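You operate a simulated robot arm through the tools that you are given. There is no shell and no other tool.

Carry out the task below with a simulated robot arm. There is one attempt and no reset: what you move stays moved.

TASK
Bring the red cube light to 50% on STORE in well C, switch off and dial back to FULL.
Fine: set the dial and dock the light before switching on; leave it in the well; leave the other lights alone.

Only the result counts: the job must be done as asked and must still hold three seconds after the hand-in. Knocking over, shifting, dropping, spilling or breaking anything else fails it.

THE ROBOT
A 7-joint arm with a fingered hand, fixed in place. Base frame: the origin is at the foot of the arm, x ahead of it, y to its left, z up. Units: m, degrees, N and s.
Its first joint turns from -69.0 to 172.0 degrees. Payload 5 kg.
The TCP is the grasp point between the finger pads, 0.032 m short of the fingertips. In the tool frame z runs along the fingers and y along their closing line. The gripper opens to 0.16 m. The gripper's body begins 0.089 m behind the TCP. The gripper is a hand of 3 fingers: y runs from the thumb to the fingers, the wrist lies at [0, 0, -0.252] in the tool frame, and closing takes about 1.5 s.
Orientation is that of the tool frame in the base frame, as a unit quaternion [w, x, y, z]. With the fingers straight down and closing along the base's y, the tool's x points along the base's -x, its y along +y and its z along -z.

THE INTERFACE
- The arm moves only by the tool send_rows. Its argument "plan" is one flat list of numbers, 6 for each row, row after row: the shift along the tool's x, y, z in m, then the turn, a rotation vector about the tool's x, y, z in rad. In form: [tx, ty, tz, wx, wy, wz, tx, ty, tz, wx, wy, wz, ...]. A call has 1 to 20 rows; each row is the pose to reach, as a shift and turn from the pose commanded when the call began, along the tool's axes at that moment. "gripper" is the gripper command, from -1 (shut) to 1 (fully open), values between in proportion, set as the call begins (left out, the last holds). Rows are played at 5 a second. More than 0.05 m and 8.6 degrees between two rows, or a gripper value outside its range, and nothing of the call is played. Where a pose cannot be reached the arm comes as near as it can. A force on the tool above 40 N (or 10 N above the force at the start of the call, whichever is more), or a blocked arm, ends the call early, and 0.2 s more pass. The fingers move at their own pace (about 0.108 m/s each) and stop on an object; they squeeze with about 22 N. The grip force told is the motor's: it shows also when the fingers shut on nothing. Time passes only in rows, and 0.2 s behind the last, so rows that repeat a pose let the fingers close. It gives the time, the measured TCP pose, the force on the tool (base axes), the opening and the grip force at its end, in the units of the frame above (readings bear some noise), with the torque about the TCP (base axes, N m) and any sound that the robot's microphone picked up, and new pictures: "pictures" is both (left out), scene, wrist or none.
- Cameras (640 x 400 px; columns grow to the right, rows downward): "scene" is fixed at [0.3976, -0.6501, 1.6194]; the picture's right is [-0.01, -1.00, 0.00], its down [-0.97, 0.01, -0.26] and it looks along [0.26, -0.00, -0.97] (base axes); focal length 335 px, centre (320, 200). "wrist" rides on the gripper at [0.065, -0.004, -0.116] in the tool frame; the picture's right is [0.06, 1.00, 0.00], its down [-0.87, 0.05, -0.49] and it looks along [-0.49, 0.03, 0.87] (tool axes); focal length 261 px, centre (320, 200). There is no depth. A picture from a camera that has moved, and an enlarged one, comes with that camera's place and axes in the base frame and with its lens.
- slide_trunk(by): slides the trunk up (or, below 0, down) by that many m; the arm rides with it, the base frame stays. It gives what a move gives, with no picture.
- move_fingers(finger1, finger2, thumb_bend): sets how far each is bent, from 0 (flat) to 1 (curled in); at 0.3 the hand is open as for a grip, at 0.7 the pads meet at the TCP. One left out holds its place. A second passes; each finger stops where it meets its share of the squeeze, and holds until it gets a number again. A gripper value or a shape takes the hand back. It gives what a move gives, with no picture; readings hold the bend of each and the force on the fingers (four entries, about 0 where the hand has none), thumb and palm.
- preshape(shape): the hand has 3 fingers and takes this shape, open, in about a second: jaw (thumb against the fingers, like two jaws); tri (thumb and two fingers); tip (a fingertip pinch); poke (one finger out to press); point (the index stretched); flat (the hand flat); cup (the hand cupped); fist (a fist). The gripper value then closes the fingers along that shape, each until it touches; the sizes above hold for jaw. It gives what a move gives, with no picture.
- zoom(camera, box): a new picture of the part [left, top, right, bottom] of that camera's present view, enlarged. The clock stands still meanwhile.
- sign_off(): hands the job in; it is judged then, once.

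Places have to be worked out from the pictures, the camera data and where the tool is seen. Open the gripper and draw the arm clear of the work before you hand the job in, unless the task says otherwise.

The tools are called after ">>>" by a JSON object that holds its "op" and its "data". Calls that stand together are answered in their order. send_rows: Moves the arm, as the interface text tells. Its arguments: {"type":"object","properties":{"plan":{"type":"array","items":{"type":"number"}},"gripper":{"type":"number"},"pictures":{"type":"string","enum":["both","scene","wrist","none"]}},"required":["plan"]} The other tools are called the same way: slide_trunk (by) slides the trunk up or down; preshape (shape) gives the hand a shape; move_fingers (finger1, finger2, thumb_bend) moves the fingers one by one; zoom (camera, box) takes an enlarged picture of a part of a camera's view; sign_off () hands the job in.

At the start:

```text
clock: 0.0
position: [0.5325, -0.4427, 1.207]
orientation: [0.0, 0.0, 1.0, 0.0]
wrist_force: [-0.6, -0.1, -0.3]
torque: [0.01, 0.0, 0.03]
width: 0.16
grasp_force: 0.1
shape: jaw
bend: [0.3, 0.3, 0.3]
finger forces: [0.0, 0.0, 0.1, 0.1, 0.0, 0.0]
trunk travel left (down, up): [-0.525, 0.415]
```

scene: 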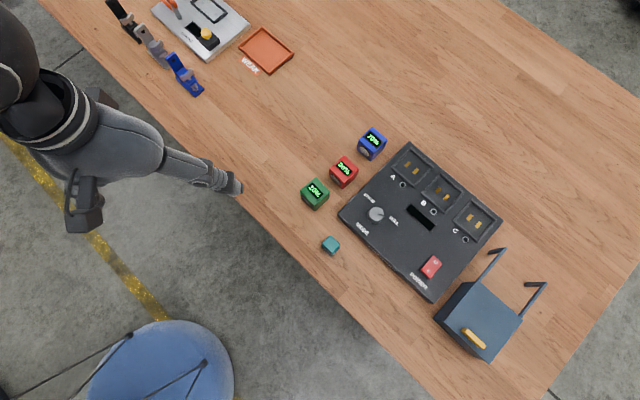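
wrist: 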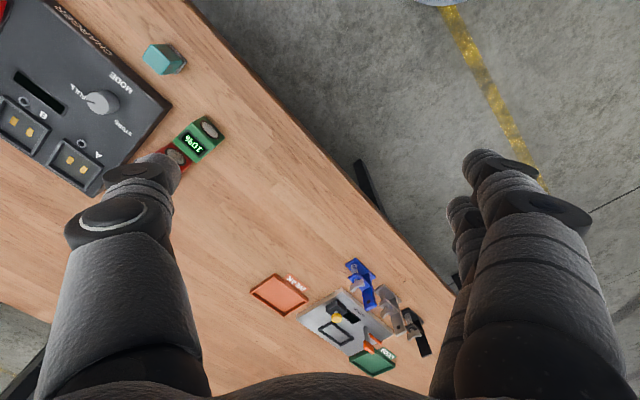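

I see a charger box with wells A, B, C, a mode dial, a power switch and three cube lights. I'll zoom in for detail before moving.

>>> {"op": "zoom", "data": {"camera": "scene", "box": [290, 110, 530, 310]}}

>>> {"op": "zoom", "data": {"camera": "scene", "box": [290, 115, 410, 265]}}

>>> {"op": "zoom", "data": {"camera": "scene", "box": [340, 170, 460, 300]}}

```text
2.00 times, centred on (410, 210) of scene
camera zoom: at [0.3976, -0.6501, 1.6194], right [-0.01, -1.0, 0.0], down [-0.97, 0.01, -0.26], along [0.26, 0.0, -0.97], focal length 670 px, centre (140, 180)
```

zoom: 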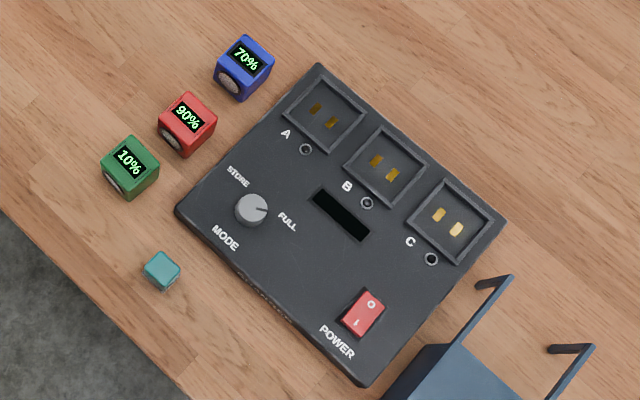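

```text
2.67 times, centred on (350, 190) of scene
camera zoom: at [0.3976, -0.6501, 1.6194], right [-0.01, -1.0, 0.0], down [-0.97, 0.01, -0.26], along [0.26, 0.0, -0.97], focal length 893 px, centre (240, 227)
```

zoom: 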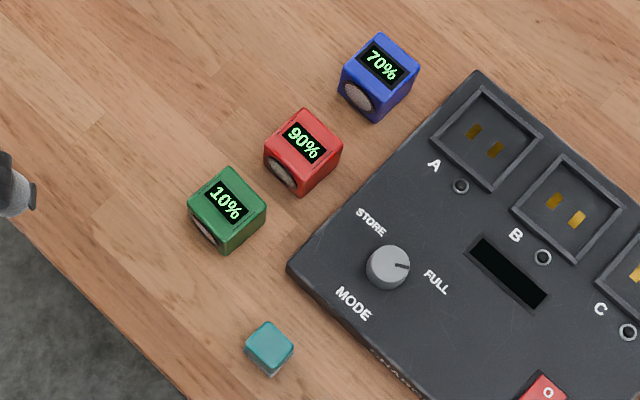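

```text
3.08 times, centred on (400, 235) of scene
camera zoom: at [0.3976, -0.6501, 1.6194], right [-0.01, -1.0, 0.0], down [-0.97, 0.01, -0.26], along [0.26, 0.0, -0.97], focal length 1030 px, centre (74, 92)
```

zoom: 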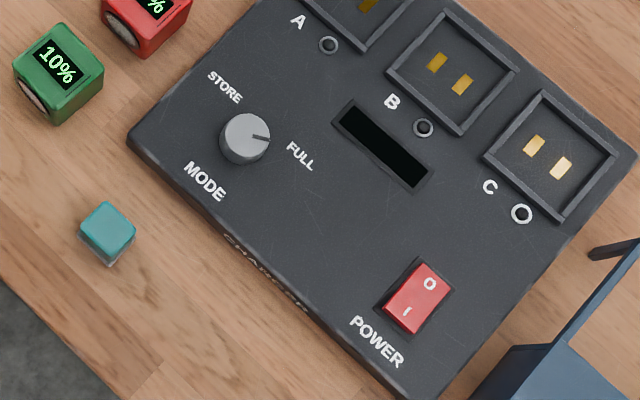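

The dial pointer is at FULL and the red light shows 90%. I put the box top at roughly z≈0.89 and about 45° to the base axes. I'll move the hand above the red cube and dial area and turn it 45° to match the box.

>>> {"op": "send_rows", "data": {"plan": [-0.007, -0.028, 0, 0, 0, 0.0785, -0.014, -0.056, 0, 0, 0, 0.157, -0.021, -0.084, 0, 0, 0, 0.2355, -0.028, -0.112, 0, 0, 0, 0.314, -0.035, -0.14, 0, 0, 0, 0.3925, -0.042, -0.168, 0, 0, 0, 0.471, -0.049, -0.196, 0, 0, 0, 0.5495, -0.056, -0.224, 0, 0, 0, 0.628, -0.063, -0.252, 0, 0, 0, 0.7065, -0.07, -0.28, 0, 0, 0, 0.785]}}

```text
clock: 2.2
position: [0.6054, -0.7239, 1.207]
orientation: [-0.001, 0.382, 0.924, 0.001]
wrist_force: [0.5, -0.2, 0.4]
torque: [0.02, 0.0, -0.01]
width: 0.1596
grasp_force: 0.0
shape: jaw
bend: [0.3, 0.3, 0.3]
finger forces: [0.0, 0.0, 0.0, 0.1, 0.0, 0.0]
trunk travel left (down, up): [-0.525, 0.415]
camera wrist: at [0.5568, -0.6817, 1.3225], right [0.66, 0.75, 0.0], down [0.65, -0.58, 0.49], along [0.37, -0.32, -0.87], focal length 261 px, centre (320, 200)
```

scene: 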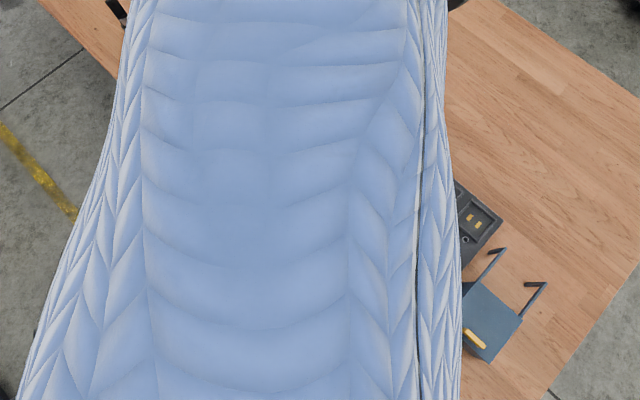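
wrist: 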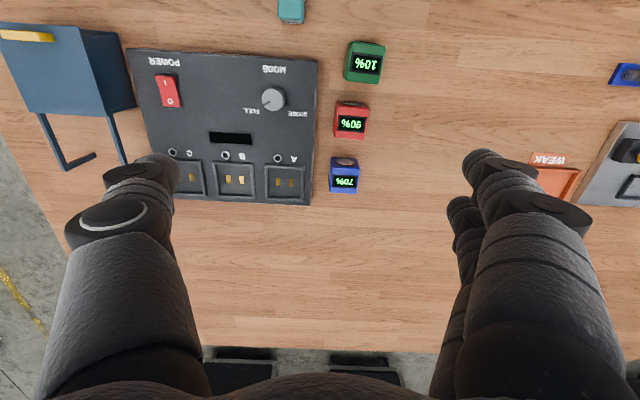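

The hand now lines up with the box, and both views put well C near (0.547, -0.988), the dial near (0.553, -0.773) and the red cube near (0.65, -0.70). Well C is about 1.13 m out, so I'll lower the trunk in a small step to gain reach and see how the arm rides.

>>> {"op": "slide_trunk", "data": {"by": -0.1}}

```text
clock: 3.5
position: [0.6049, -0.7237, 1.1081]
orientation: [0.0, 0.382, 0.924, 0.001]
wrist_force: [0.5, -0.1, 0.3]
torque: [-0.02, 0.0, -0.02]
width: 0.1599
grasp_force: 0.1
shape: jaw
bend: [0.3, 0.3, 0.3]
finger forces: [0.0, 0.1, 0.1, 0.1, 0.0, 0.0]
trunk travel left (down, up): [-0.425, 0.515]
```

The trunk lowered cleanly, with the TCP now at z=1.108. The blue stand's top is only about z=0.95, so I'll test the reach by moving above well C at this height.

>>> {"op": "send_rows", "data": {"plan": [-0.021, -0.0325, 0, 0, 0, 0, -0.042, -0.065, 0, 0, 0, 0, -0.0625, -0.0975, 0, 0, 0, 0, -0.0835, -0.13, 0, 0, 0, 0, -0.104, -0.162, 0, 0, 0, 0, -0.125, -0.195, 0, 0, 0, 0, -0.146, -0.227, 0, 0, 0, 0, -0.146, -0.227, 0, 0, 0, 0]}}

```text
clock: 5.3
position: [0.5477, -0.9873, 1.1075]
orientation: [0.0, 0.381, 0.924, -0.001]
wrist_force: [0.2, -0.4, 0.2]
torque: [-0.01, 0.0, 0.02]
width: 0.1597
grasp_force: 0.0
shape: jaw
bend: [0.3, 0.3, 0.3]
finger forces: [0.0, 0.1, 0.0, 0.0, 0.0, 0.0]
trunk travel left (down, up): [-0.425, 0.515]
camera wrist: at [0.4985, -0.9446, 1.2243], right [0.66, 0.75, 0.0], down [0.65, -0.57, 0.49], along [0.37, -0.33, -0.87], focal length 261 px, centre (320, 200)
```

scene: 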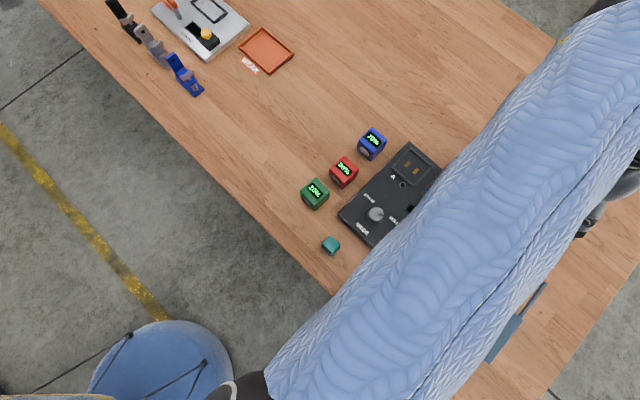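
wrist: 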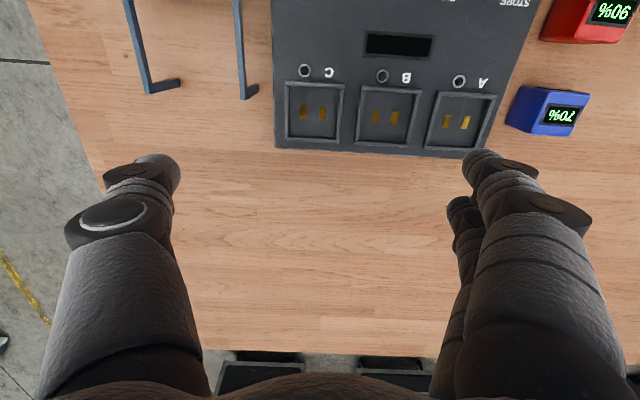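

Reach over well C is fine with the tool straight down, and the box is turned about 1.2° from the hand. Next I'll move above the dial, a little lower, to see it closely.

>>> {"op": "send_rows", "data": {"plan": [0.029, 0.031, 0, 0, 0, 0.021, 0.058, 0.062, 0, 0, 0, 0.021, 0.087, 0.093, 0.01, 0, 0, 0.021, 0.116, 0.124, 0.03, 0, 0, 0.021, 0.146, 0.156, 0.05, 0, 0, 0.021, 0.146, 0.156, 0.07, 0, 0, 0.021, 0.146, 0.156, 0.07, 0, 0, 0.021], "pictures": "wrist"}}

```text
clock: 6.9
position: [0.5562, -0.7749, 1.0399]
orientation: [0.001, 0.392, 0.92, 0.0]
wrist_force: [0.6, 0.3, 0.2]
torque: [-0.03, 0.0, 0.02]
width: 0.1598
grasp_force: 0.0
shape: jaw
bend: [0.3, 0.3, 0.3]
finger forces: [0.1, 0.0, 0.1, 0.0, 0.0, 0.0]
trunk travel left (down, up): [-0.425, 0.515]
camera wrist: at [0.5069, -0.7306, 1.1553], right [0.68, 0.74, 0.0], down [0.64, -0.59, 0.49], along [0.36, -0.33, -0.87], focal length 261 px, centre (320, 200)
```

wrist: 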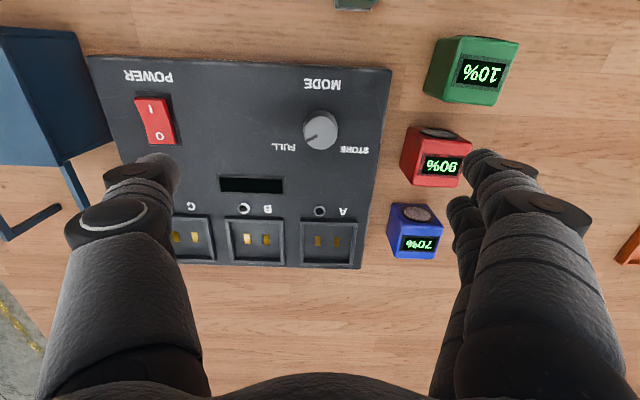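

A clear view of the charger. I'll zoom in on the dial, the red cube and the switch.

>>> {"op": "zoom", "data": {"camera": "wrist", "box": [250, 70, 410, 170]}}

>>> {"op": "zoom", "data": {"camera": "wrist", "box": [370, 100, 530, 270]}}

>>> {"op": "zoom", "data": {"camera": "wrist", "box": [80, 50, 240, 150]}}

```text
4.00 times, centred on (330, 120) of wrist
camera zoom: at [0.5069, -0.7306, 1.1553], right [0.68, 0.74, 0.0], down [0.64, -0.59, 0.49], along [0.36, -0.33, -0.87], focal length 1043 px, centre (280, 520)
```

zoom: 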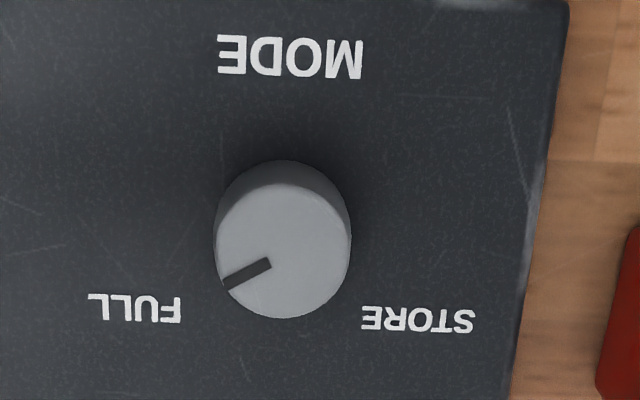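

```text
2.35 times, centred on (450, 185) of wrist
camera zoom: at [0.5069, -0.7306, 1.1553], right [0.68, 0.74, 0.0], down [0.64, -0.59, 0.49], along [0.36, -0.33, -0.87], focal length 613 px, centre (14, 235)
```

zoom: 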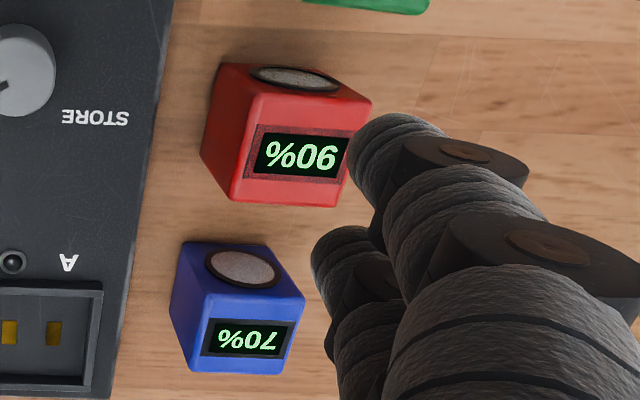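

```text
4.00 times, centred on (160, 100) of wrist
camera zoom: at [0.5069, -0.7306, 1.1553], right [0.68, 0.74, 0.0], down [0.64, -0.59, 0.49], along [0.36, -0.33, -0.87], focal length 1043 px, centre (960, 600)
```

zoom: 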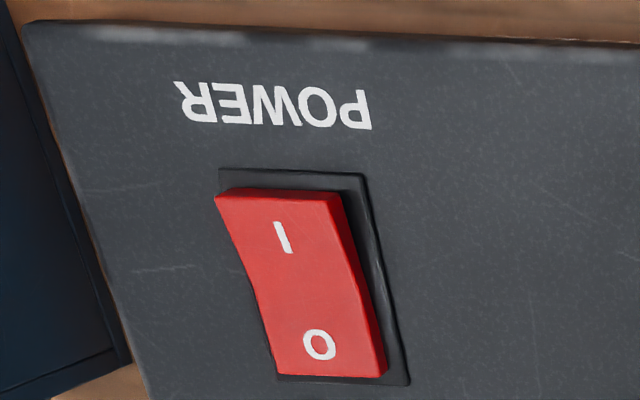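

The pointer sits about 60° to the right of straight ahead, and the labels mirror each other. FULL to STORE is therefore about 120° counter-clockwise seen from above. I'll check in the air how far the wrist can turn, starting at +60° about the tool axis.

>>> {"op": "send_rows", "data": {"plan": [0, 0, 0, 0, 0, 0.131, 0, 0, 0, 0, 0, 0.262, 0, 0, 0, 0, 0, 0.393, 0, 0, 0, 0, 0, 0.524, 0, 0, 0, 0, 0, 0.655, 0, 0, 0, 0, 0, 0.786, 0, 0, 0, 0, 0, 0.917, 0, 0, 0, 0, 0, 1.048, 0, 0, 0, 0, 0, 1.048], "pictures": "both"}}

```text
clock: 8.9
position: [0.5549, -0.774, 1.0375]
orientation: [0.0, 0.8, 0.6, 0.001]
wrist_force: [-0.9, 1.4, -0.1]
torque: [0.01, -0.01, 0.01]
width: 0.1597
grasp_force: 0.0
shape: jaw
bend: [0.3, 0.3, 0.3]
finger forces: [0.0, 0.1, 0.0, 0.0, 0.0, 0.1]
trunk travel left (down, up): [-0.425, 0.515]
camera wrist: at [0.5689, -0.7109, 1.1535], right [0.98, -0.22, 0.0], down [-0.19, -0.85, 0.49], along [-0.11, -0.48, -0.87], focal length 261 px, centre (320, 200)
```

scene: 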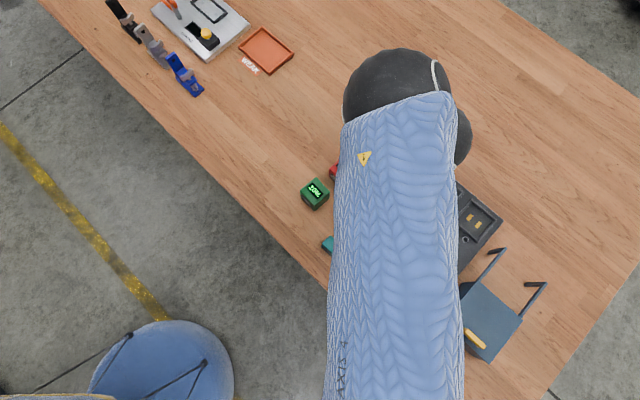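
wrist: 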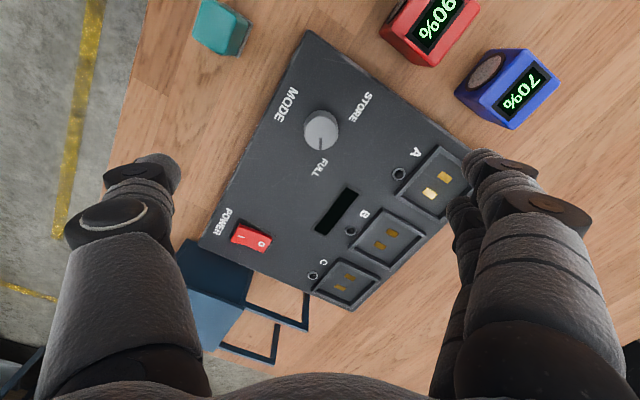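

The +60° turn was reached cleanly. Now I'll test the other end, -120° from here.

>>> {"op": "send_rows", "data": {"plan": [0, 0, 0, 0, 0, -0.131, 0, 0, 0, 0, 0, -0.262, 0, 0, 0, 0, 0, -0.393, 0, 0, 0, 0, 0, -0.524, 0, 0, 0, 0, 0, -0.655, 0, 0, 0, 0, 0, -0.786, 0, 0, 0, 0, 0, -0.917, 0, 0, 0, 0, 0, -1.048, 0, 0, 0, 0, 0, -1.179, 0, 0, 0, 0, 0, -1.31, 0, 0, 0, 0, 0, -1.441, 0, 0, 0, 0, 0, -1.572, 0, 0, 0, 0, 0, -1.703, 0, 0, 0, 0, 0, -1.834, 0, 0, 0, 0, 0, -1.965, 0, 0, 0, 0, 0, -2.096, 0, 0, 0, 0, 0, -2.096], "pictures": "both"}}

```text
clock: 12.5
position: [0.5531, -0.7743, 1.0382]
orientation: [-0.001, -0.121, 0.993, 0.0]
wrist_force: [-0.6, -0.2, -0.7]
torque: [-0.02, 0.01, 0.01]
width: 0.16
grasp_force: 0.0
shape: jaw
bend: [0.3, 0.3, 0.3]
finger forces: [0.0, 0.1, 0.0, 0.0, 0.0, 0.0]
trunk travel left (down, up): [-0.425, 0.515]
camera wrist: at [0.4922, -0.7948, 1.1537], right [-0.3, 0.95, 0.0], down [0.83, 0.26, 0.49], along [0.47, 0.15, -0.87], focal length 261 px, centre (320, 200)
```

scene: 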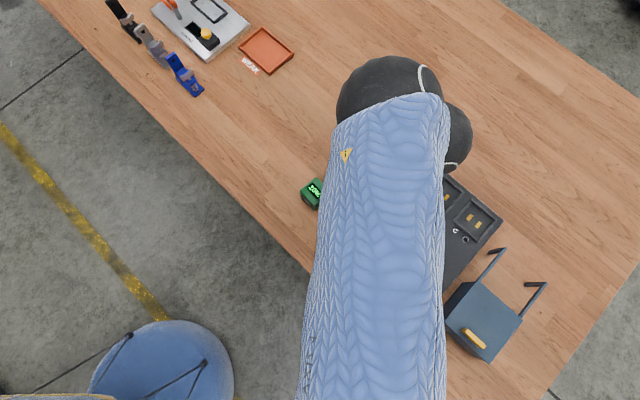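
wrist: 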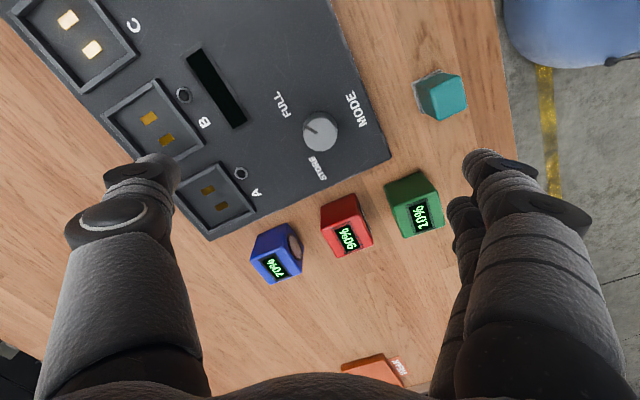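

The wrist covers the full ±60° and the knob stays under the TCP throughout, so its axis is at about (0.555, -0.774). I'll turn back to +60° and narrow the fingers for the knob.

>>> {"op": "send_rows", "data": {"plan": [0, 0, 0, 0, 0, 0.131, 0, 0, 0, 0, 0, 0.262, 0, 0, 0, 0, 0, 0.393, 0, 0, 0, 0, 0, 0.524, 0, 0, 0, 0, 0, 0.655, 0, 0, 0, 0, 0, 0.786, 0, 0, 0, 0, 0, 0.917, 0, 0, 0, 0, 0, 1.048, 0, 0, 0, 0, 0, 1.179, 0, 0, 0, 0, 0, 1.31, 0, 0, 0.01, 0, 0, 1.441, 0, 0, 0.02, 0, 0, 1.572, 0, 0, 0.03, 0, 0, 1.703, 0, 0, 0.04, 0, 0, 1.834, 0, 0, 0.05, 0, 0, 1.965, 0, 0, 0.06, 0, 0, 2.096, 0, 0, 0.07, 0, 0, 2.096, 0, 0, 0.07, 0, 0, 2.096], "gripper": -0.1, "pictures": "wrist"}}

```text
clock: 16.3
position: [0.5553, -0.774, 0.9675]
orientation: [0.001, 0.8, 0.6, 0.0]
wrist_force: [0.8, -0.1, 0.3]
torque: [-0.03, -0.01, 0.0]
width: 0.0729
grasp_force: 0.1
shape: jaw
bend: [0.73, 0.73, 0.7]
finger forces: [0.0, 0.0, 0.0, 0.0, 0.1, 0.0]
trunk travel left (down, up): [-0.425, 0.515]
camera wrist: at [0.5693, -0.7113, 1.0835], right [0.98, -0.22, 0.0], down [-0.19, -0.85, 0.49], along [-0.11, -0.48, -0.87], focal length 261 px, centre (320, 200)
```

wrist: 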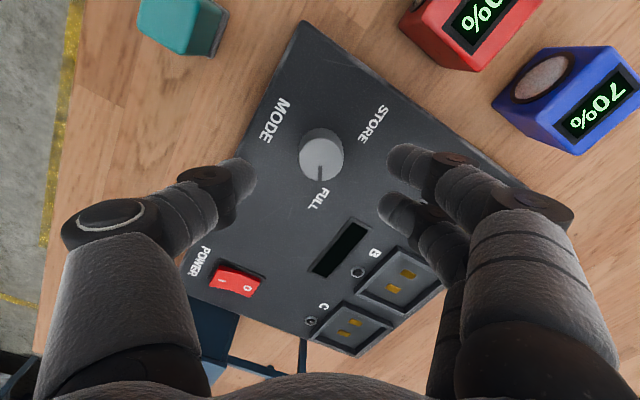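

The fingers have narrowed to 73 mm and straddle the knob from above. I'll zoom in to fix the knob's height and centring before going lower.

>>> {"op": "zoom", "data": {"camera": "wrist", "box": [220, 100, 420, 225]}}

```text
3.20 times, centred on (320, 162) of wrist
camera zoom: at [0.5693, -0.7113, 1.0835], right [0.98, -0.22, 0.0], down [-0.19, -0.85, 0.49], along [-0.11, -0.48, -0.87], focal length 834 px, centre (320, 320)
```

zoom: 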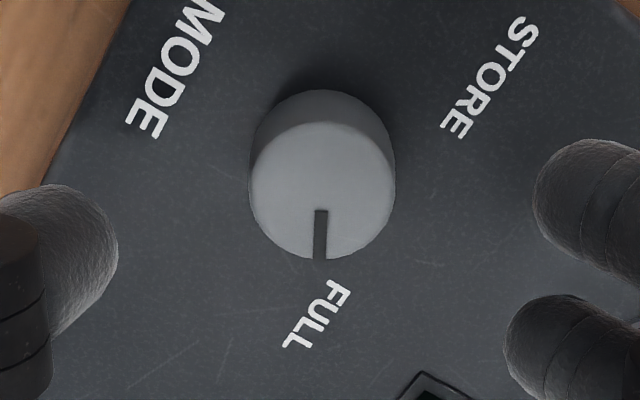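

The knob top is at about z≈0.907 and the box surface at about 0.882, with the knob centred between thumb and fingers. I'll descend to TCP z≈0.93, tips just below the knob's top, and look again.

>>> {"op": "send_rows", "data": {"plan": [0, 0, 0.012, 0, 0, 0, 0, 0, 0.024, 0, 0, 0, 0, 0, 0.037, 0, 0, 0, 0, 0, 0.037, 0, 0, 0], "pictures": "wrist"}}

```text
clock: 17.3
position: [0.555, -0.7737, 0.9309]
orientation: [-0.001, 0.799, 0.601, 0.001]
wrist_force: [1.2, -0.3, -0.1]
torque: [-0.03, 0.01, 0.01]
width: 0.0728
grasp_force: 0.1
shape: jaw
bend: [0.73, 0.73, 0.7]
finger forces: [0.0, 0.2, 0.1, 0.0, 0.2, 0.0]
trunk travel left (down, up): [-0.425, 0.515]
camera wrist: at [0.5697, -0.7105, 1.047], right [0.98, -0.22, 0.0], down [-0.19, -0.85, 0.49], along [-0.11, -0.48, -0.87], focal length 261 px, centre (320, 200)
```

wrist: 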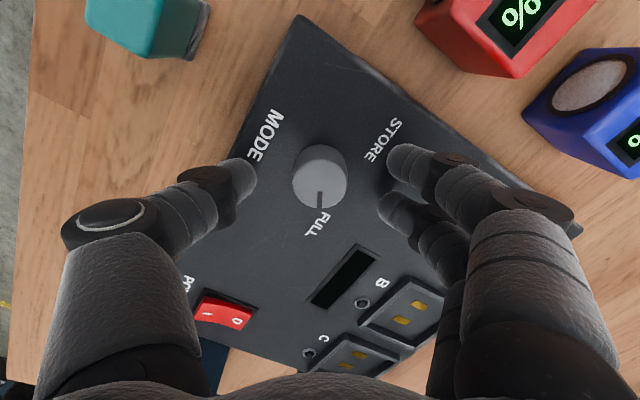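

The fingers flank the knob. I'll zoom in to check the height and centring once more.

>>> {"op": "zoom", "data": {"camera": "wrist", "box": [220, 120, 420, 245]}}

```text
3.20 times, centred on (320, 182) of wrist
camera zoom: at [0.5697, -0.7105, 1.047], right [0.98, -0.22, 0.0], down [-0.19, -0.85, 0.49], along [-0.11, -0.48, -0.87], focal length 834 px, centre (320, 256)
```

zoom: 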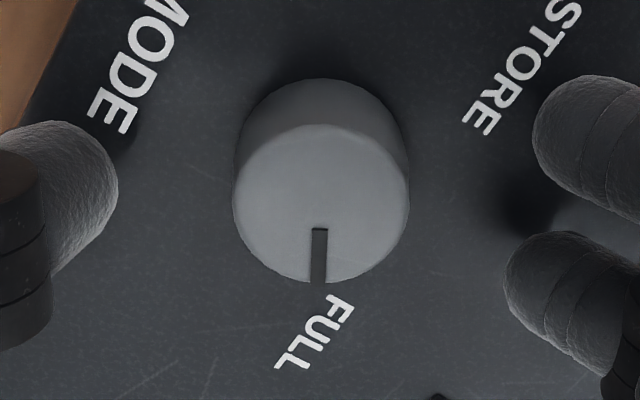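

The knob top reads about 0.911 and the surface about 0.888, with the tips at roughly 0.899. I'll go down 6 mm more and watch the force.

>>> {"op": "send_rows", "data": {"plan": [0, 0, 0.003, 0, 0, 0, 0, 0, 0.006, 0, 0, 0, 0, 0, 0.006, 0, 0, 0], "pictures": "wrist"}}

>>> {"op": "zoom", "data": {"camera": "wrist", "box": [220, 120, 420, 245]}}

```text
clock: 18.1
position: [0.5541, -0.7734, 0.9248]
orientation: [0.0, 0.8, 0.6, 0.0]
wrist_force: [0.1, -0.1, 0.2]
torque: [0.03, 0.01, -0.01]
width: 0.0727
grasp_force: 0.0
shape: jaw
bend: [0.73, 0.73, 0.7]
finger forces: [0.0, 0.0, 0.1, 0.0, 0.0, 0.0]
trunk travel left (down, up): [-0.425, 0.515]
camera wrist: at [0.5698, -0.711, 1.0404], right [0.98, -0.22, 0.0], down [-0.19, -0.85, 0.49], along [-0.11, -0.48, -0.87], focal length 261 px, centre (320, 200)
```

wrist: 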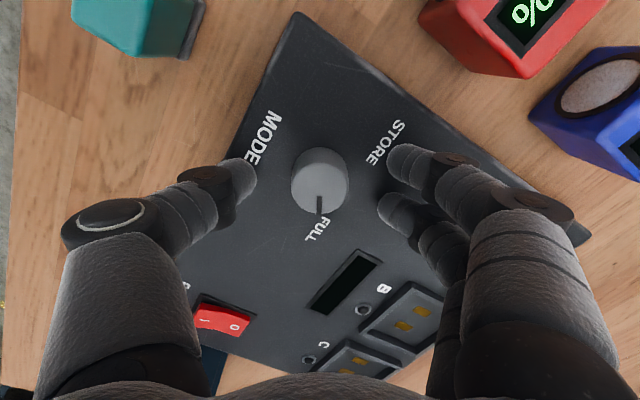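

```text
3.20 times, centred on (320, 182) of wrist
camera zoom: at [0.5698, -0.711, 1.0404], right [0.98, -0.22, 0.0], down [-0.19, -0.85, 0.49], along [-0.11, -0.48, -0.87], focal length 834 px, centre (320, 256)
```

zoom: 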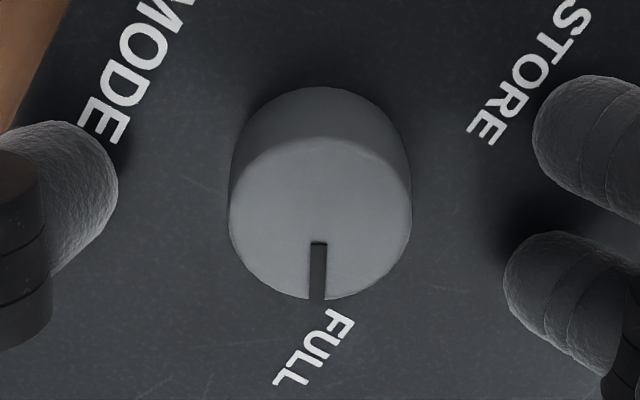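

No contact yet, and the knob is centred between thumb and fingers. I'll close on it now.

>>> {"op": "send_rows", "data": {"plan": [0, 0, 0, 0, 0, 0, 0, 0, 0, 0, 0, 0, 0, 0, 0, 0, 0, 0, 0, 0, 0, 0, 0, 0, 0, 0, 0, 0, 0, 0, 0, 0, 0, 0, 0, 0], "gripper": -1, "pictures": "wrist"}}

>>> {"op": "zoom", "data": {"camera": "wrist", "box": [220, 120, 420, 245]}}

```text
clock: 19.5
position: [0.5549, -0.7741, 0.9247]
orientation: [0.0, 0.8, 0.6, 0.0]
wrist_force: [-0.7, 0.8, -3.7]
torque: [0.04, 0.0, -0.01]
width: 0.0215
grasp_force: 22.3
shape: jaw
bend: [0.72, 0.72, 0.7]
finger forces: [9.1, 9.0, 0.0, 0.0, 19.9, 0.0]
trunk travel left (down, up): [-0.425, 0.515]
camera wrist: at [0.5698, -0.711, 1.0403], right [0.98, -0.22, 0.0], down [-0.19, -0.85, 0.49], along [-0.11, -0.48, -0.87], focal length 261 px, centre (320, 200)
```

wrist: 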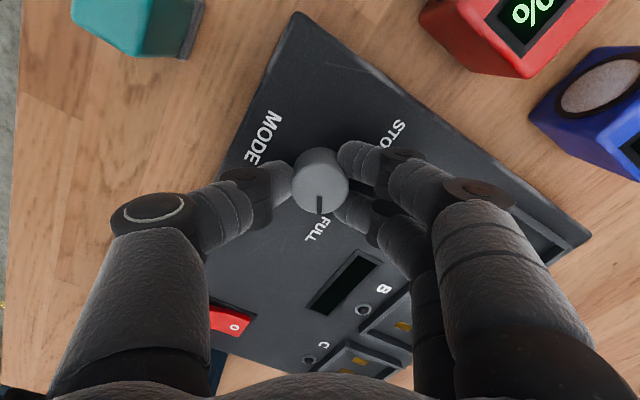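

```text
3.20 times, centred on (320, 182) of wrist
camera zoom: at [0.5698, -0.711, 1.0403], right [0.98, -0.22, 0.0], down [-0.19, -0.85, 0.49], along [-0.11, -0.48, -0.87], focal length 834 px, centre (320, 256)
```

zoom: 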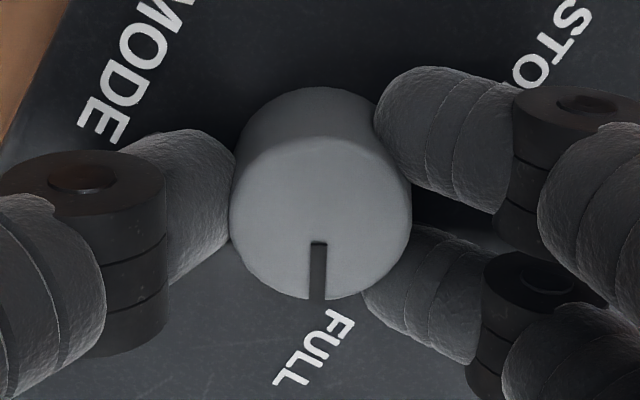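

Three contacts hold the knob (9, 9 and 20 N) and it has not shifted. I'll turn it counter-clockwise by 60° first and check the torque and pointer.

>>> {"op": "send_rows", "data": {"plan": [0, 0, 0, 0, 0, -0.105, 0, 0, 0, 0, 0, -0.21, 0, 0, 0, 0, 0, -0.315, 0, 0, 0, 0, 0, -0.42, 0, 0, 0, 0, 0, -0.525, 0, 0, 0, 0, 0, -0.63, 0, 0, 0, 0, 0, -0.735, 0, 0, 0, 0, 0, -0.84, 0, 0, 0, 0, 0, -0.945, 0, 0, 0, 0, 0, -1.05], "pictures": "wrist"}}

>>> {"op": "zoom", "data": {"camera": "wrist", "box": [220, 120, 420, 245]}}

```text
clock: 21.7
position: [0.555, -0.7736, 0.925]
orientation: [0.0, 0.391, 0.92, 0.001]
wrist_force: [5.3, -4.7, 1.4]
torque: [-0.1, -0.11, -0.03]
width: 0.0214
grasp_force: 22.8
shape: jaw
bend: [0.72, 0.72, 0.7]
finger forces: [8.5, 12.2, 0.0, 0.0, 20.5, 0.1]
trunk travel left (down, up): [-0.425, 0.515]
camera wrist: at [0.507, -0.7306, 1.0401], right [0.67, 0.74, 0.0], down [0.64, -0.59, 0.49], along [0.36, -0.33, -0.87], focal length 261 px, centre (320, 200)
```

wrist: 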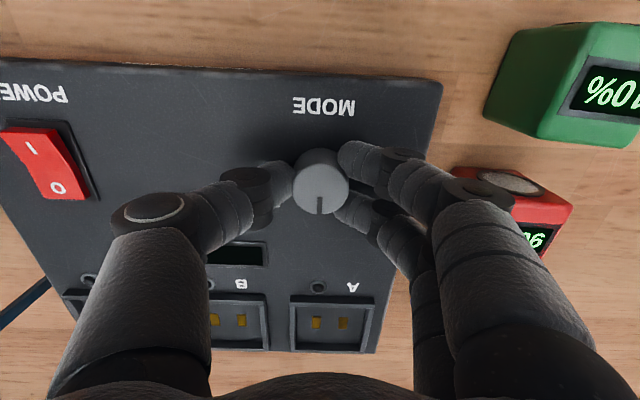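

```text
3.20 times, centred on (320, 182) of wrist
camera zoom: at [0.507, -0.7306, 1.0401], right [0.67, 0.74, 0.0], down [0.64, -0.59, 0.49], along [0.36, -0.33, -0.87], focal length 834 px, centre (320, 256)
```

zoom: 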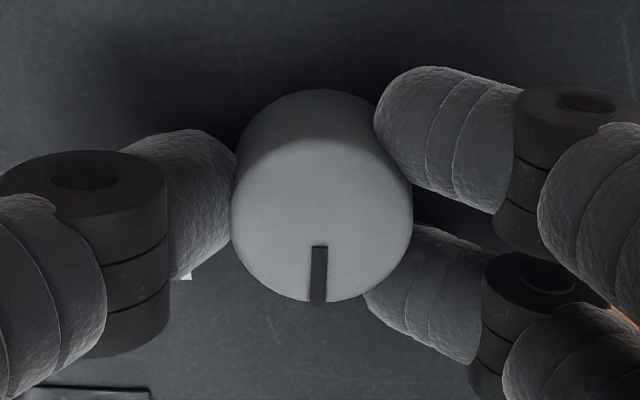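

The knob turns with the hand and the pointer is now straight ahead, with little side force. I'll continue the remaining 60° to STORE.

>>> {"op": "send_rows", "data": {"plan": [0, 0, 0, 0, 0, -0.105, 0, 0, 0, 0, 0, -0.21, 0, 0, 0, 0, 0, -0.315, 0, 0, 0, 0, 0, -0.42, 0, 0, 0, 0, 0, -0.525, 0, 0, 0, 0, 0, -0.63, 0, 0, 0, 0, 0, -0.735, 0, 0, 0, 0, 0, -0.84, 0, 0, 0, 0, 0, -0.945, 0, 0, 0, 0, 0, -1.05], "pictures": "wrist"}}

>>> {"op": "zoom", "data": {"camera": "wrist", "box": [220, 120, 420, 245]}}

```text
clock: 23.9
position: [0.5555, -0.7735, 0.9245]
orientation: [0.0, -0.123, 0.992, 0.0]
wrist_force: [8.3, -6.1, 3.9]
torque: [-0.14, -0.15, -0.05]
width: 0.0215
grasp_force: 22.5
shape: jaw
bend: [0.72, 0.72, 0.7]
finger forces: [7.8, 11.1, 0.0, 0.1, 24.8, 0.0]
trunk travel left (down, up): [-0.425, 0.515]
camera wrist: at [0.4929, -0.794, 1.0401], right [-0.31, 0.95, 0.0], down [0.83, 0.27, 0.49], along [0.47, 0.15, -0.87], focal length 261 px, centre (320, 200)
```

wrist: 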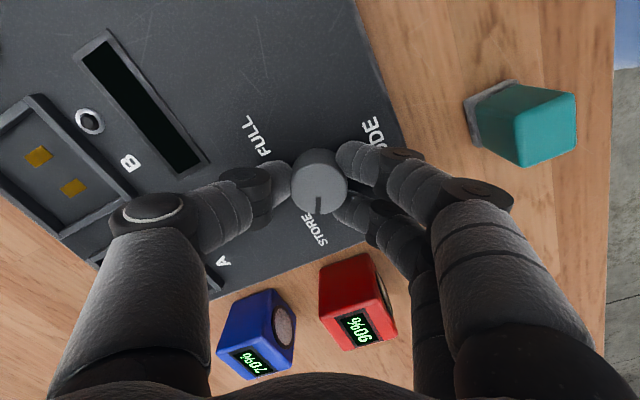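

```text
3.20 times, centred on (320, 182) of wrist
camera zoom: at [0.4929, -0.794, 1.0401], right [-0.31, 0.95, 0.0], down [0.83, 0.27, 0.49], along [0.47, 0.15, -0.87], focal length 834 px, centre (320, 256)
```

zoom: 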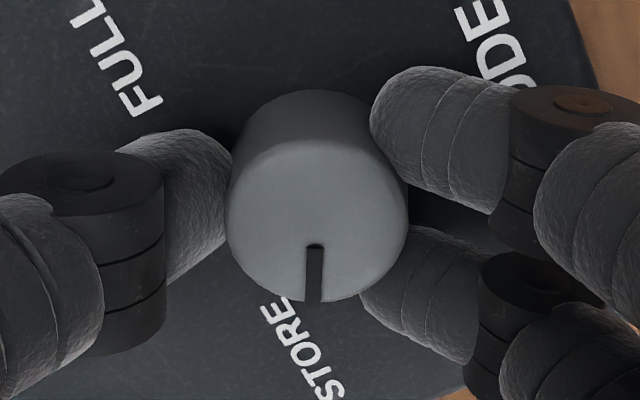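

The pointer now sits at STORE, 120° from where it began. I'll release the knob and check that it stays.

>>> {"op": "send_rows", "data": {"plan": [0, 0, 0, 0, 0, 0, 0, 0, 0, 0, 0, 0, 0, 0, 0, 0, 0, 0, 0, 0, 0, 0, 0, 0, 0, 0, -0.02, 0, 0, 0, 0, 0, -0.05, 0, 0, 0, 0, 0, -0.09, 0, 0, 0], "gripper": -0.1, "pictures": "wrist"}}

>>> {"op": "zoom", "data": {"camera": "wrist", "box": [220, 80, 420, 205]}}

```text
clock: 25.5
position: [0.555, -0.7728, 1.0157]
orientation: [0.0, -0.122, 0.993, 0.0]
wrist_force: [0.3, -0.3, 0.0]
torque: [-0.04, -0.01, 0.02]
width: 0.0716
grasp_force: 0.0
shape: jaw
bend: [0.73, 0.73, 0.7]
finger forces: [0.0, 0.0, 0.1, 0.0, 0.0, 0.0]
trunk travel left (down, up): [-0.425, 0.515]
camera wrist: at [0.4925, -0.793, 1.1316], right [-0.3, 0.95, 0.0], down [0.83, 0.26, 0.49], along [0.47, 0.15, -0.87], focal length 261 px, centre (320, 200)
```

wrist: 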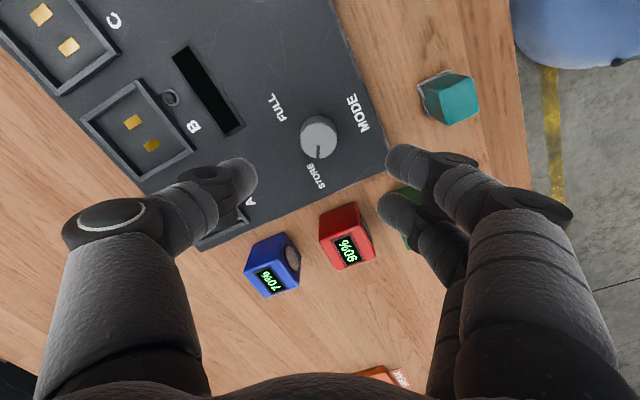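

```text
3.20 times, centred on (320, 142) of wrist
camera zoom: at [0.4925, -0.793, 1.1316], right [-0.3, 0.95, 0.0], down [0.83, 0.26, 0.49], along [0.47, 0.15, -0.87], focal length 834 px, centre (320, 384)
```

zoom: 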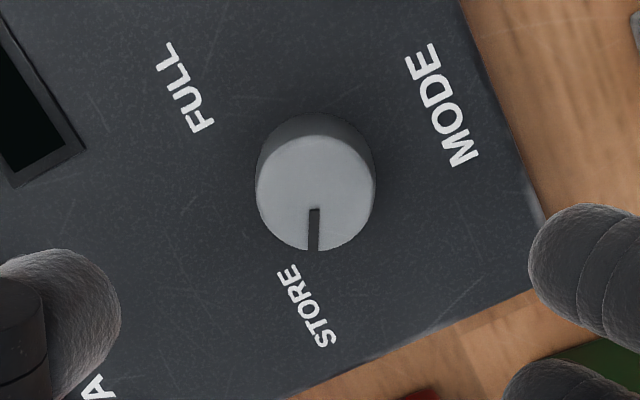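

The dial holds at STORE. Next I'll move above the red cube, square up to the box again and open the fingers moderately for a closer look.

>>> {"op": "send_rows", "data": {"plan": [-0.0127, 0.0049, 0, 0, 0, 0.1163, -0.0253, 0.0097, 0, 0, 0, 0.2327, -0.038, 0.0146, 0, 0, 0, 0.349, -0.0507, 0.0194, 0, 0, 0, 0.4653, -0.0633, 0.0243, 0, 0, 0, 0.5817, -0.076, 0.0291, 0, 0, 0, 0.698, -0.0887, 0.034, 0, 0, 0, 0.8143, -0.1013, 0.0388, 0, 0, 0, 0.9307, -0.114, 0.0437, 0, 0, 0, 1.047, -0.114, 0.0437, 0, 0, 0, 1.047], "gripper": 0.1, "pictures": "wrist"}}

>>> {"op": "zoom", "data": {"camera": "wrist", "box": [220, 60, 420, 185]}}

```text
clock: 27.7
position: [0.6541, -0.7044, 1.0146]
orientation: [0.0, 0.391, 0.92, 0.001]
wrist_force: [0.2, 0.1, 0.4]
torque: [-0.01, 0.03, 0.01]
width: 0.0873
grasp_force: 0.0
shape: jaw
bend: [0.72, 0.72, 0.7]
finger forces: [0.1, 0.0, 0.0, 0.1, 0.1, 0.0]
trunk travel left (down, up): [-0.425, 0.515]
camera wrist: at [0.6055, -0.6608, 1.1303], right [0.67, 0.74, 0.0], down [0.64, -0.59, 0.49], along [0.36, -0.33, -0.87], focal length 261 px, centre (320, 200)
```

wrist: 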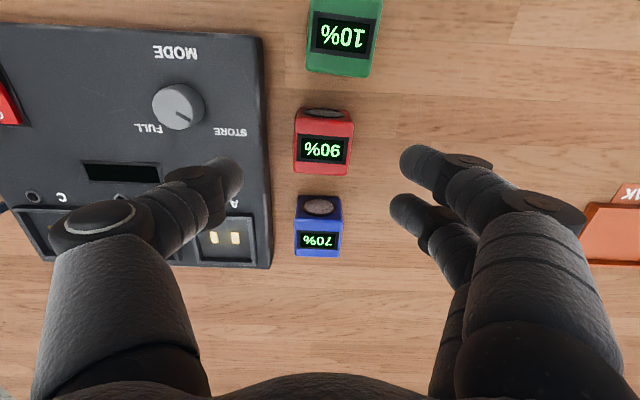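

```text
3.20 times, centred on (320, 122) of wrist
camera zoom: at [0.6055, -0.6608, 1.1303], right [0.67, 0.74, 0.0], down [0.64, -0.59, 0.49], along [0.36, -0.33, -0.87], focal length 834 px, centre (320, 448)
```

zoom: 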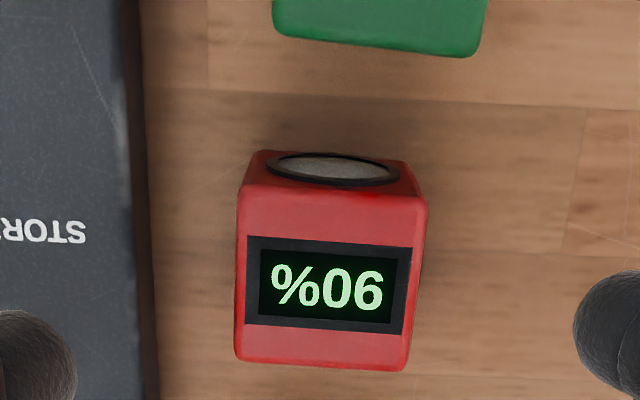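

The red cube is square to the hand to within about 0.5° and sits about 7 mm further out than the TCP. Its edge is about 49 mm and its top about z≈0.911. I'll centre over it, narrow to about 66 mm to fit the gap beside the charger, and drop to z≈0.96 for a check.

>>> {"op": "send_rows", "data": {"plan": [-0.0067, 0.0027, 0.0, 0, 0, 0, -0.0067, 0.0027, 0.018, 0, 0, 0, -0.0067, 0.0027, 0.036, 0, 0, 0, -0.0067, 0.0027, 0.053, 0, 0, 0, -0.0067, 0.0027, 0.053, 0, 0, 0], "gripper": -0.175, "pictures": "wrist"}}

>>> {"op": "zoom", "data": {"camera": "wrist", "box": [220, 100, 420, 225]}}

```text
clock: 28.9
position: [0.6619, -0.7061, 0.9618]
orientation: [0.0, 0.39, 0.921, 0.0]
wrist_force: [-1.0, 0.5, 0.9]
torque: [0.01, -0.01, -0.01]
width: 0.0663
grasp_force: 0.0
shape: jaw
bend: [0.73, 0.73, 0.7]
finger forces: [0.0, 0.0, 0.1, 0.0, 0.0, 0.0]
trunk travel left (down, up): [-0.425, 0.515]
camera wrist: at [0.6133, -0.6632, 1.0776], right [0.67, 0.74, 0.0], down [0.64, -0.59, 0.49], along [0.36, -0.33, -0.87], focal length 261 px, centre (320, 200)
```

wrist: 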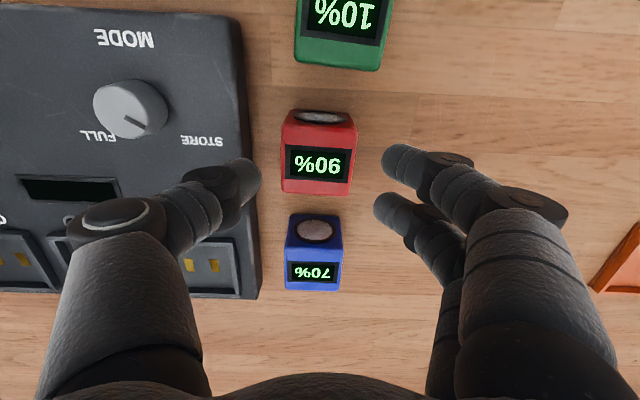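

```text
3.20 times, centred on (320, 162) of wrist
camera zoom: at [0.6133, -0.6632, 1.0776], right [0.67, 0.74, 0.0], down [0.64, -0.59, 0.49], along [0.36, -0.33, -0.87], focal length 834 px, centre (320, 320)
```

zoom: 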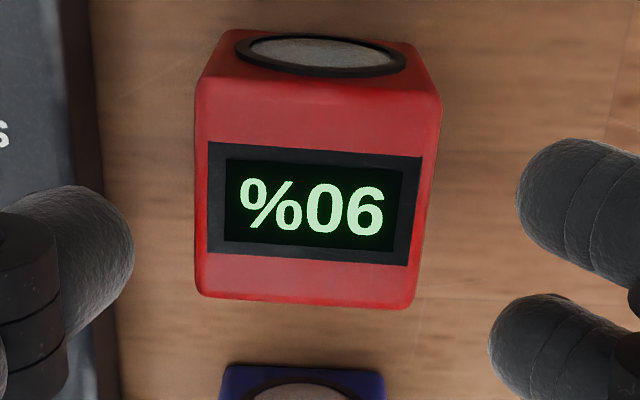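

The cube is centred to within about 2 mm, with its top at about 0.911. The charger's edge is about 52 mm from the TCP on the thumb side. I'll narrow to 60 mm so the thumb clears it and descend to TCP z≈0.918.

>>> {"op": "send_rows", "data": {"plan": [0, 0, 0, 0, 0, 0, 0, 0, 0, 0, 0, 0, 0, 0, 0.012, 0, 0, 0, 0, 0, 0.024, 0, 0, 0, 0, 0, 0.034, 0, 0, 0, 0, 0, 0.044, 0, 0, 0, 0, 0, 0.044, 0, 0, 0], "gripper": -0.25, "pictures": "wrist"}}

>>> {"op": "zoom", "data": {"camera": "wrist", "box": [220, 120, 420, 245]}}

```text
clock: 30.5
position: [0.6609, -0.7063, 0.9174]
orientation: [0.0, 0.391, 0.921, 0.001]
wrist_force: [0.1, -0.8, -0.3]
torque: [0.0, -0.02, -0.01]
width: 0.0606
grasp_force: 0.0
shape: jaw
bend: [0.73, 0.73, 0.7]
finger forces: [0.0, 0.1, 0.0, 0.0, 0.1, 0.0]
trunk travel left (down, up): [-0.425, 0.515]
camera wrist: at [0.6134, -0.6634, 1.033], right [0.67, 0.74, 0.0], down [0.64, -0.59, 0.49], along [0.36, -0.33, -0.87], focal length 261 px, centre (320, 200)
```

wrist: 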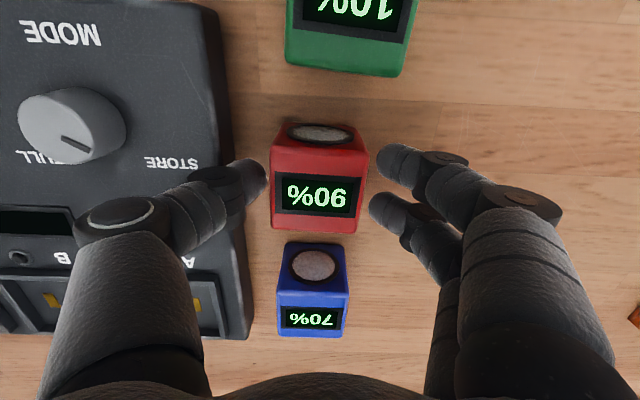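

```text
3.20 times, centred on (320, 182) of wrist
camera zoom: at [0.6134, -0.6634, 1.033], right [0.67, 0.74, 0.0], down [0.64, -0.59, 0.49], along [0.36, -0.33, -0.87], focal length 834 px, centre (320, 256)
```

zoom: 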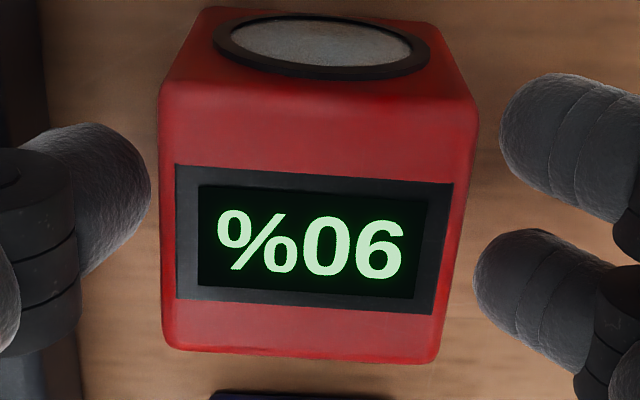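

The cube sits cleanly between thumb and fingers with no contact yet. I'll close the grip.

>>> {"op": "send_rows", "data": {"plan": [0, 0, 0, 0, 0, 0, 0, 0, 0, 0, 0, 0, 0, 0, 0, 0, 0, 0, 0, 0, 0, 0, 0, 0, 0, 0, 0, 0, 0, 0, 0, 0, 0, 0, 0, 0], "gripper": -1, "pictures": "wrist"}}

```text
clock: 31.9
position: [0.6617, -0.706, 0.9171]
orientation: [0.0, 0.39, 0.921, -0.001]
wrist_force: [0.7, -0.4, -0.6]
torque: [-0.01, 0.02, -0.01]
width: 0.0441
grasp_force: 21.8
shape: jaw
bend: [0.73, 0.73, 0.7]
finger forces: [9.8, 10.0, 0.0, 0.1, 19.8, 0.1]
trunk travel left (down, up): [-0.425, 0.515]
camera wrist: at [0.6135, -0.6636, 1.0328], right [0.67, 0.74, 0.0], down [0.64, -0.59, 0.49], along [0.36, -0.33, -0.87], focal length 261 px, centre (320, 200)
```

wrist: 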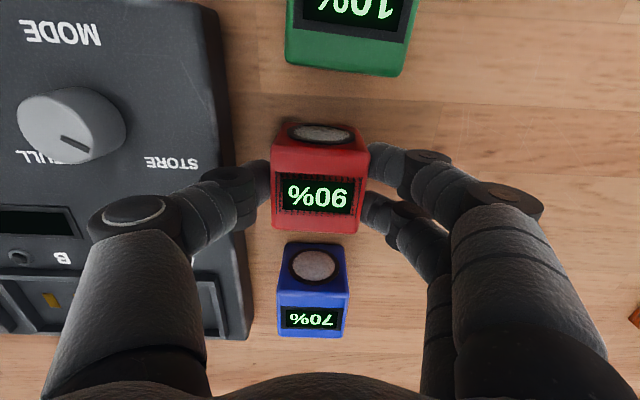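

The grip is firm at 10, 10 and 20 N. I'll lift straight up 10 cm.

>>> {"op": "send_rows", "data": {"plan": [0, 0, -0.01, 0, 0, 0, 0, 0, -0.025, 0, 0, 0, 0, 0, -0.045, 0, 0, 0, 0, 0, -0.07, 0, 0, 0, 0, 0, -0.1, 0, 0, 0, 0, 0, -0.1, 0, 0, 0], "pictures": "wrist"}}

```text
clock: 33.3
position: [0.6615, -0.7076, 1.0186]
orientation: [0.0, 0.39, 0.921, 0.0]
wrist_force: [0.6, 0.1, -2.5]
torque: [0.0, 0.02, 0.03]
width: 0.044
grasp_force: 22.0
shape: jaw
bend: [0.73, 0.73, 0.7]
finger forces: [9.9, 10.0, 0.2, 0.0, 19.8, 0.0]
trunk travel left (down, up): [-0.425, 0.515]
camera wrist: at [0.6132, -0.6646, 1.1348], right [0.67, 0.74, 0.0], down [0.64, -0.59, 0.49], along [0.36, -0.33, -0.87], focal length 261 px, centre (320, 200)
```

wrist: 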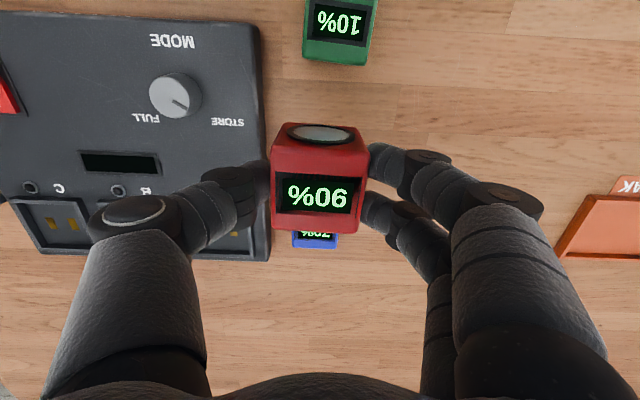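

The cube is lifted at about 2 N. I'll carry it at this height to above well C.

>>> {"op": "send_rows", "data": {"plan": [-0.0152, -0.0355, 0, 0, 0, 0, -0.0304, -0.0711, 0, 0, 0, 0, -0.0456, -0.1066, 0, 0, 0, 0, -0.0608, -0.1422, 0, 0, 0, 0, -0.076, -0.1777, 0, 0, 0, 0, -0.0912, -0.2132, 0, 0, 0, 0, -0.1064, -0.2488, 0, 0, 0, 0, -0.1216, -0.2843, 0, 0, 0, 0, -0.1216, -0.2843, 0, 0, 0, 0], "pictures": "wrist"}}

>>> {"op": "zoom", "data": {"camera": "wrist", "box": [200, 60, 440, 210]}}

```text
clock: 35.3
position: [0.542, -0.9897, 1.0177]
orientation: [-0.001, 0.391, 0.92, -0.001]
wrist_force: [0.0, 0.8, -2.6]
torque: [-0.01, -0.03, -0.01]
width: 0.0443
grasp_force: 22.1
shape: jaw
bend: [0.73, 0.73, 0.7]
finger forces: [9.9, 10.3, 0.0, 0.0, 20.2, 0.1]
trunk travel left (down, up): [-0.425, 0.515]
camera wrist: at [0.4941, -0.9472, 1.1339], right [0.67, 0.74, 0.0], down [0.64, -0.59, 0.49], along [0.36, -0.33, -0.87], focal length 261 px, centre (320, 200)
```

wrist: 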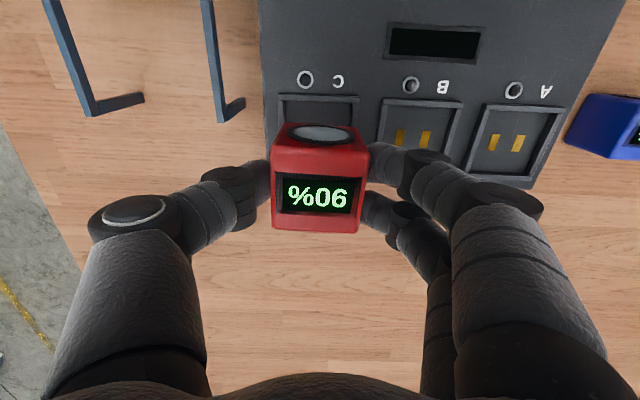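

```text
2.67 times, centred on (320, 135) of wrist
camera zoom: at [0.4941, -0.9472, 1.1339], right [0.67, 0.74, 0.0], down [0.64, -0.59, 0.49], along [0.36, -0.33, -0.87], focal length 695 px, centre (320, 373)
```

zoom: 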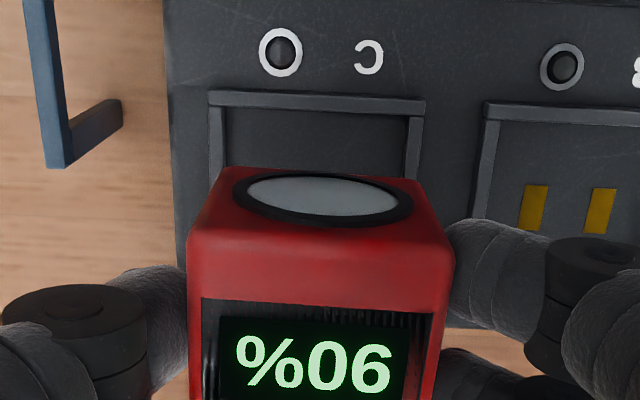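

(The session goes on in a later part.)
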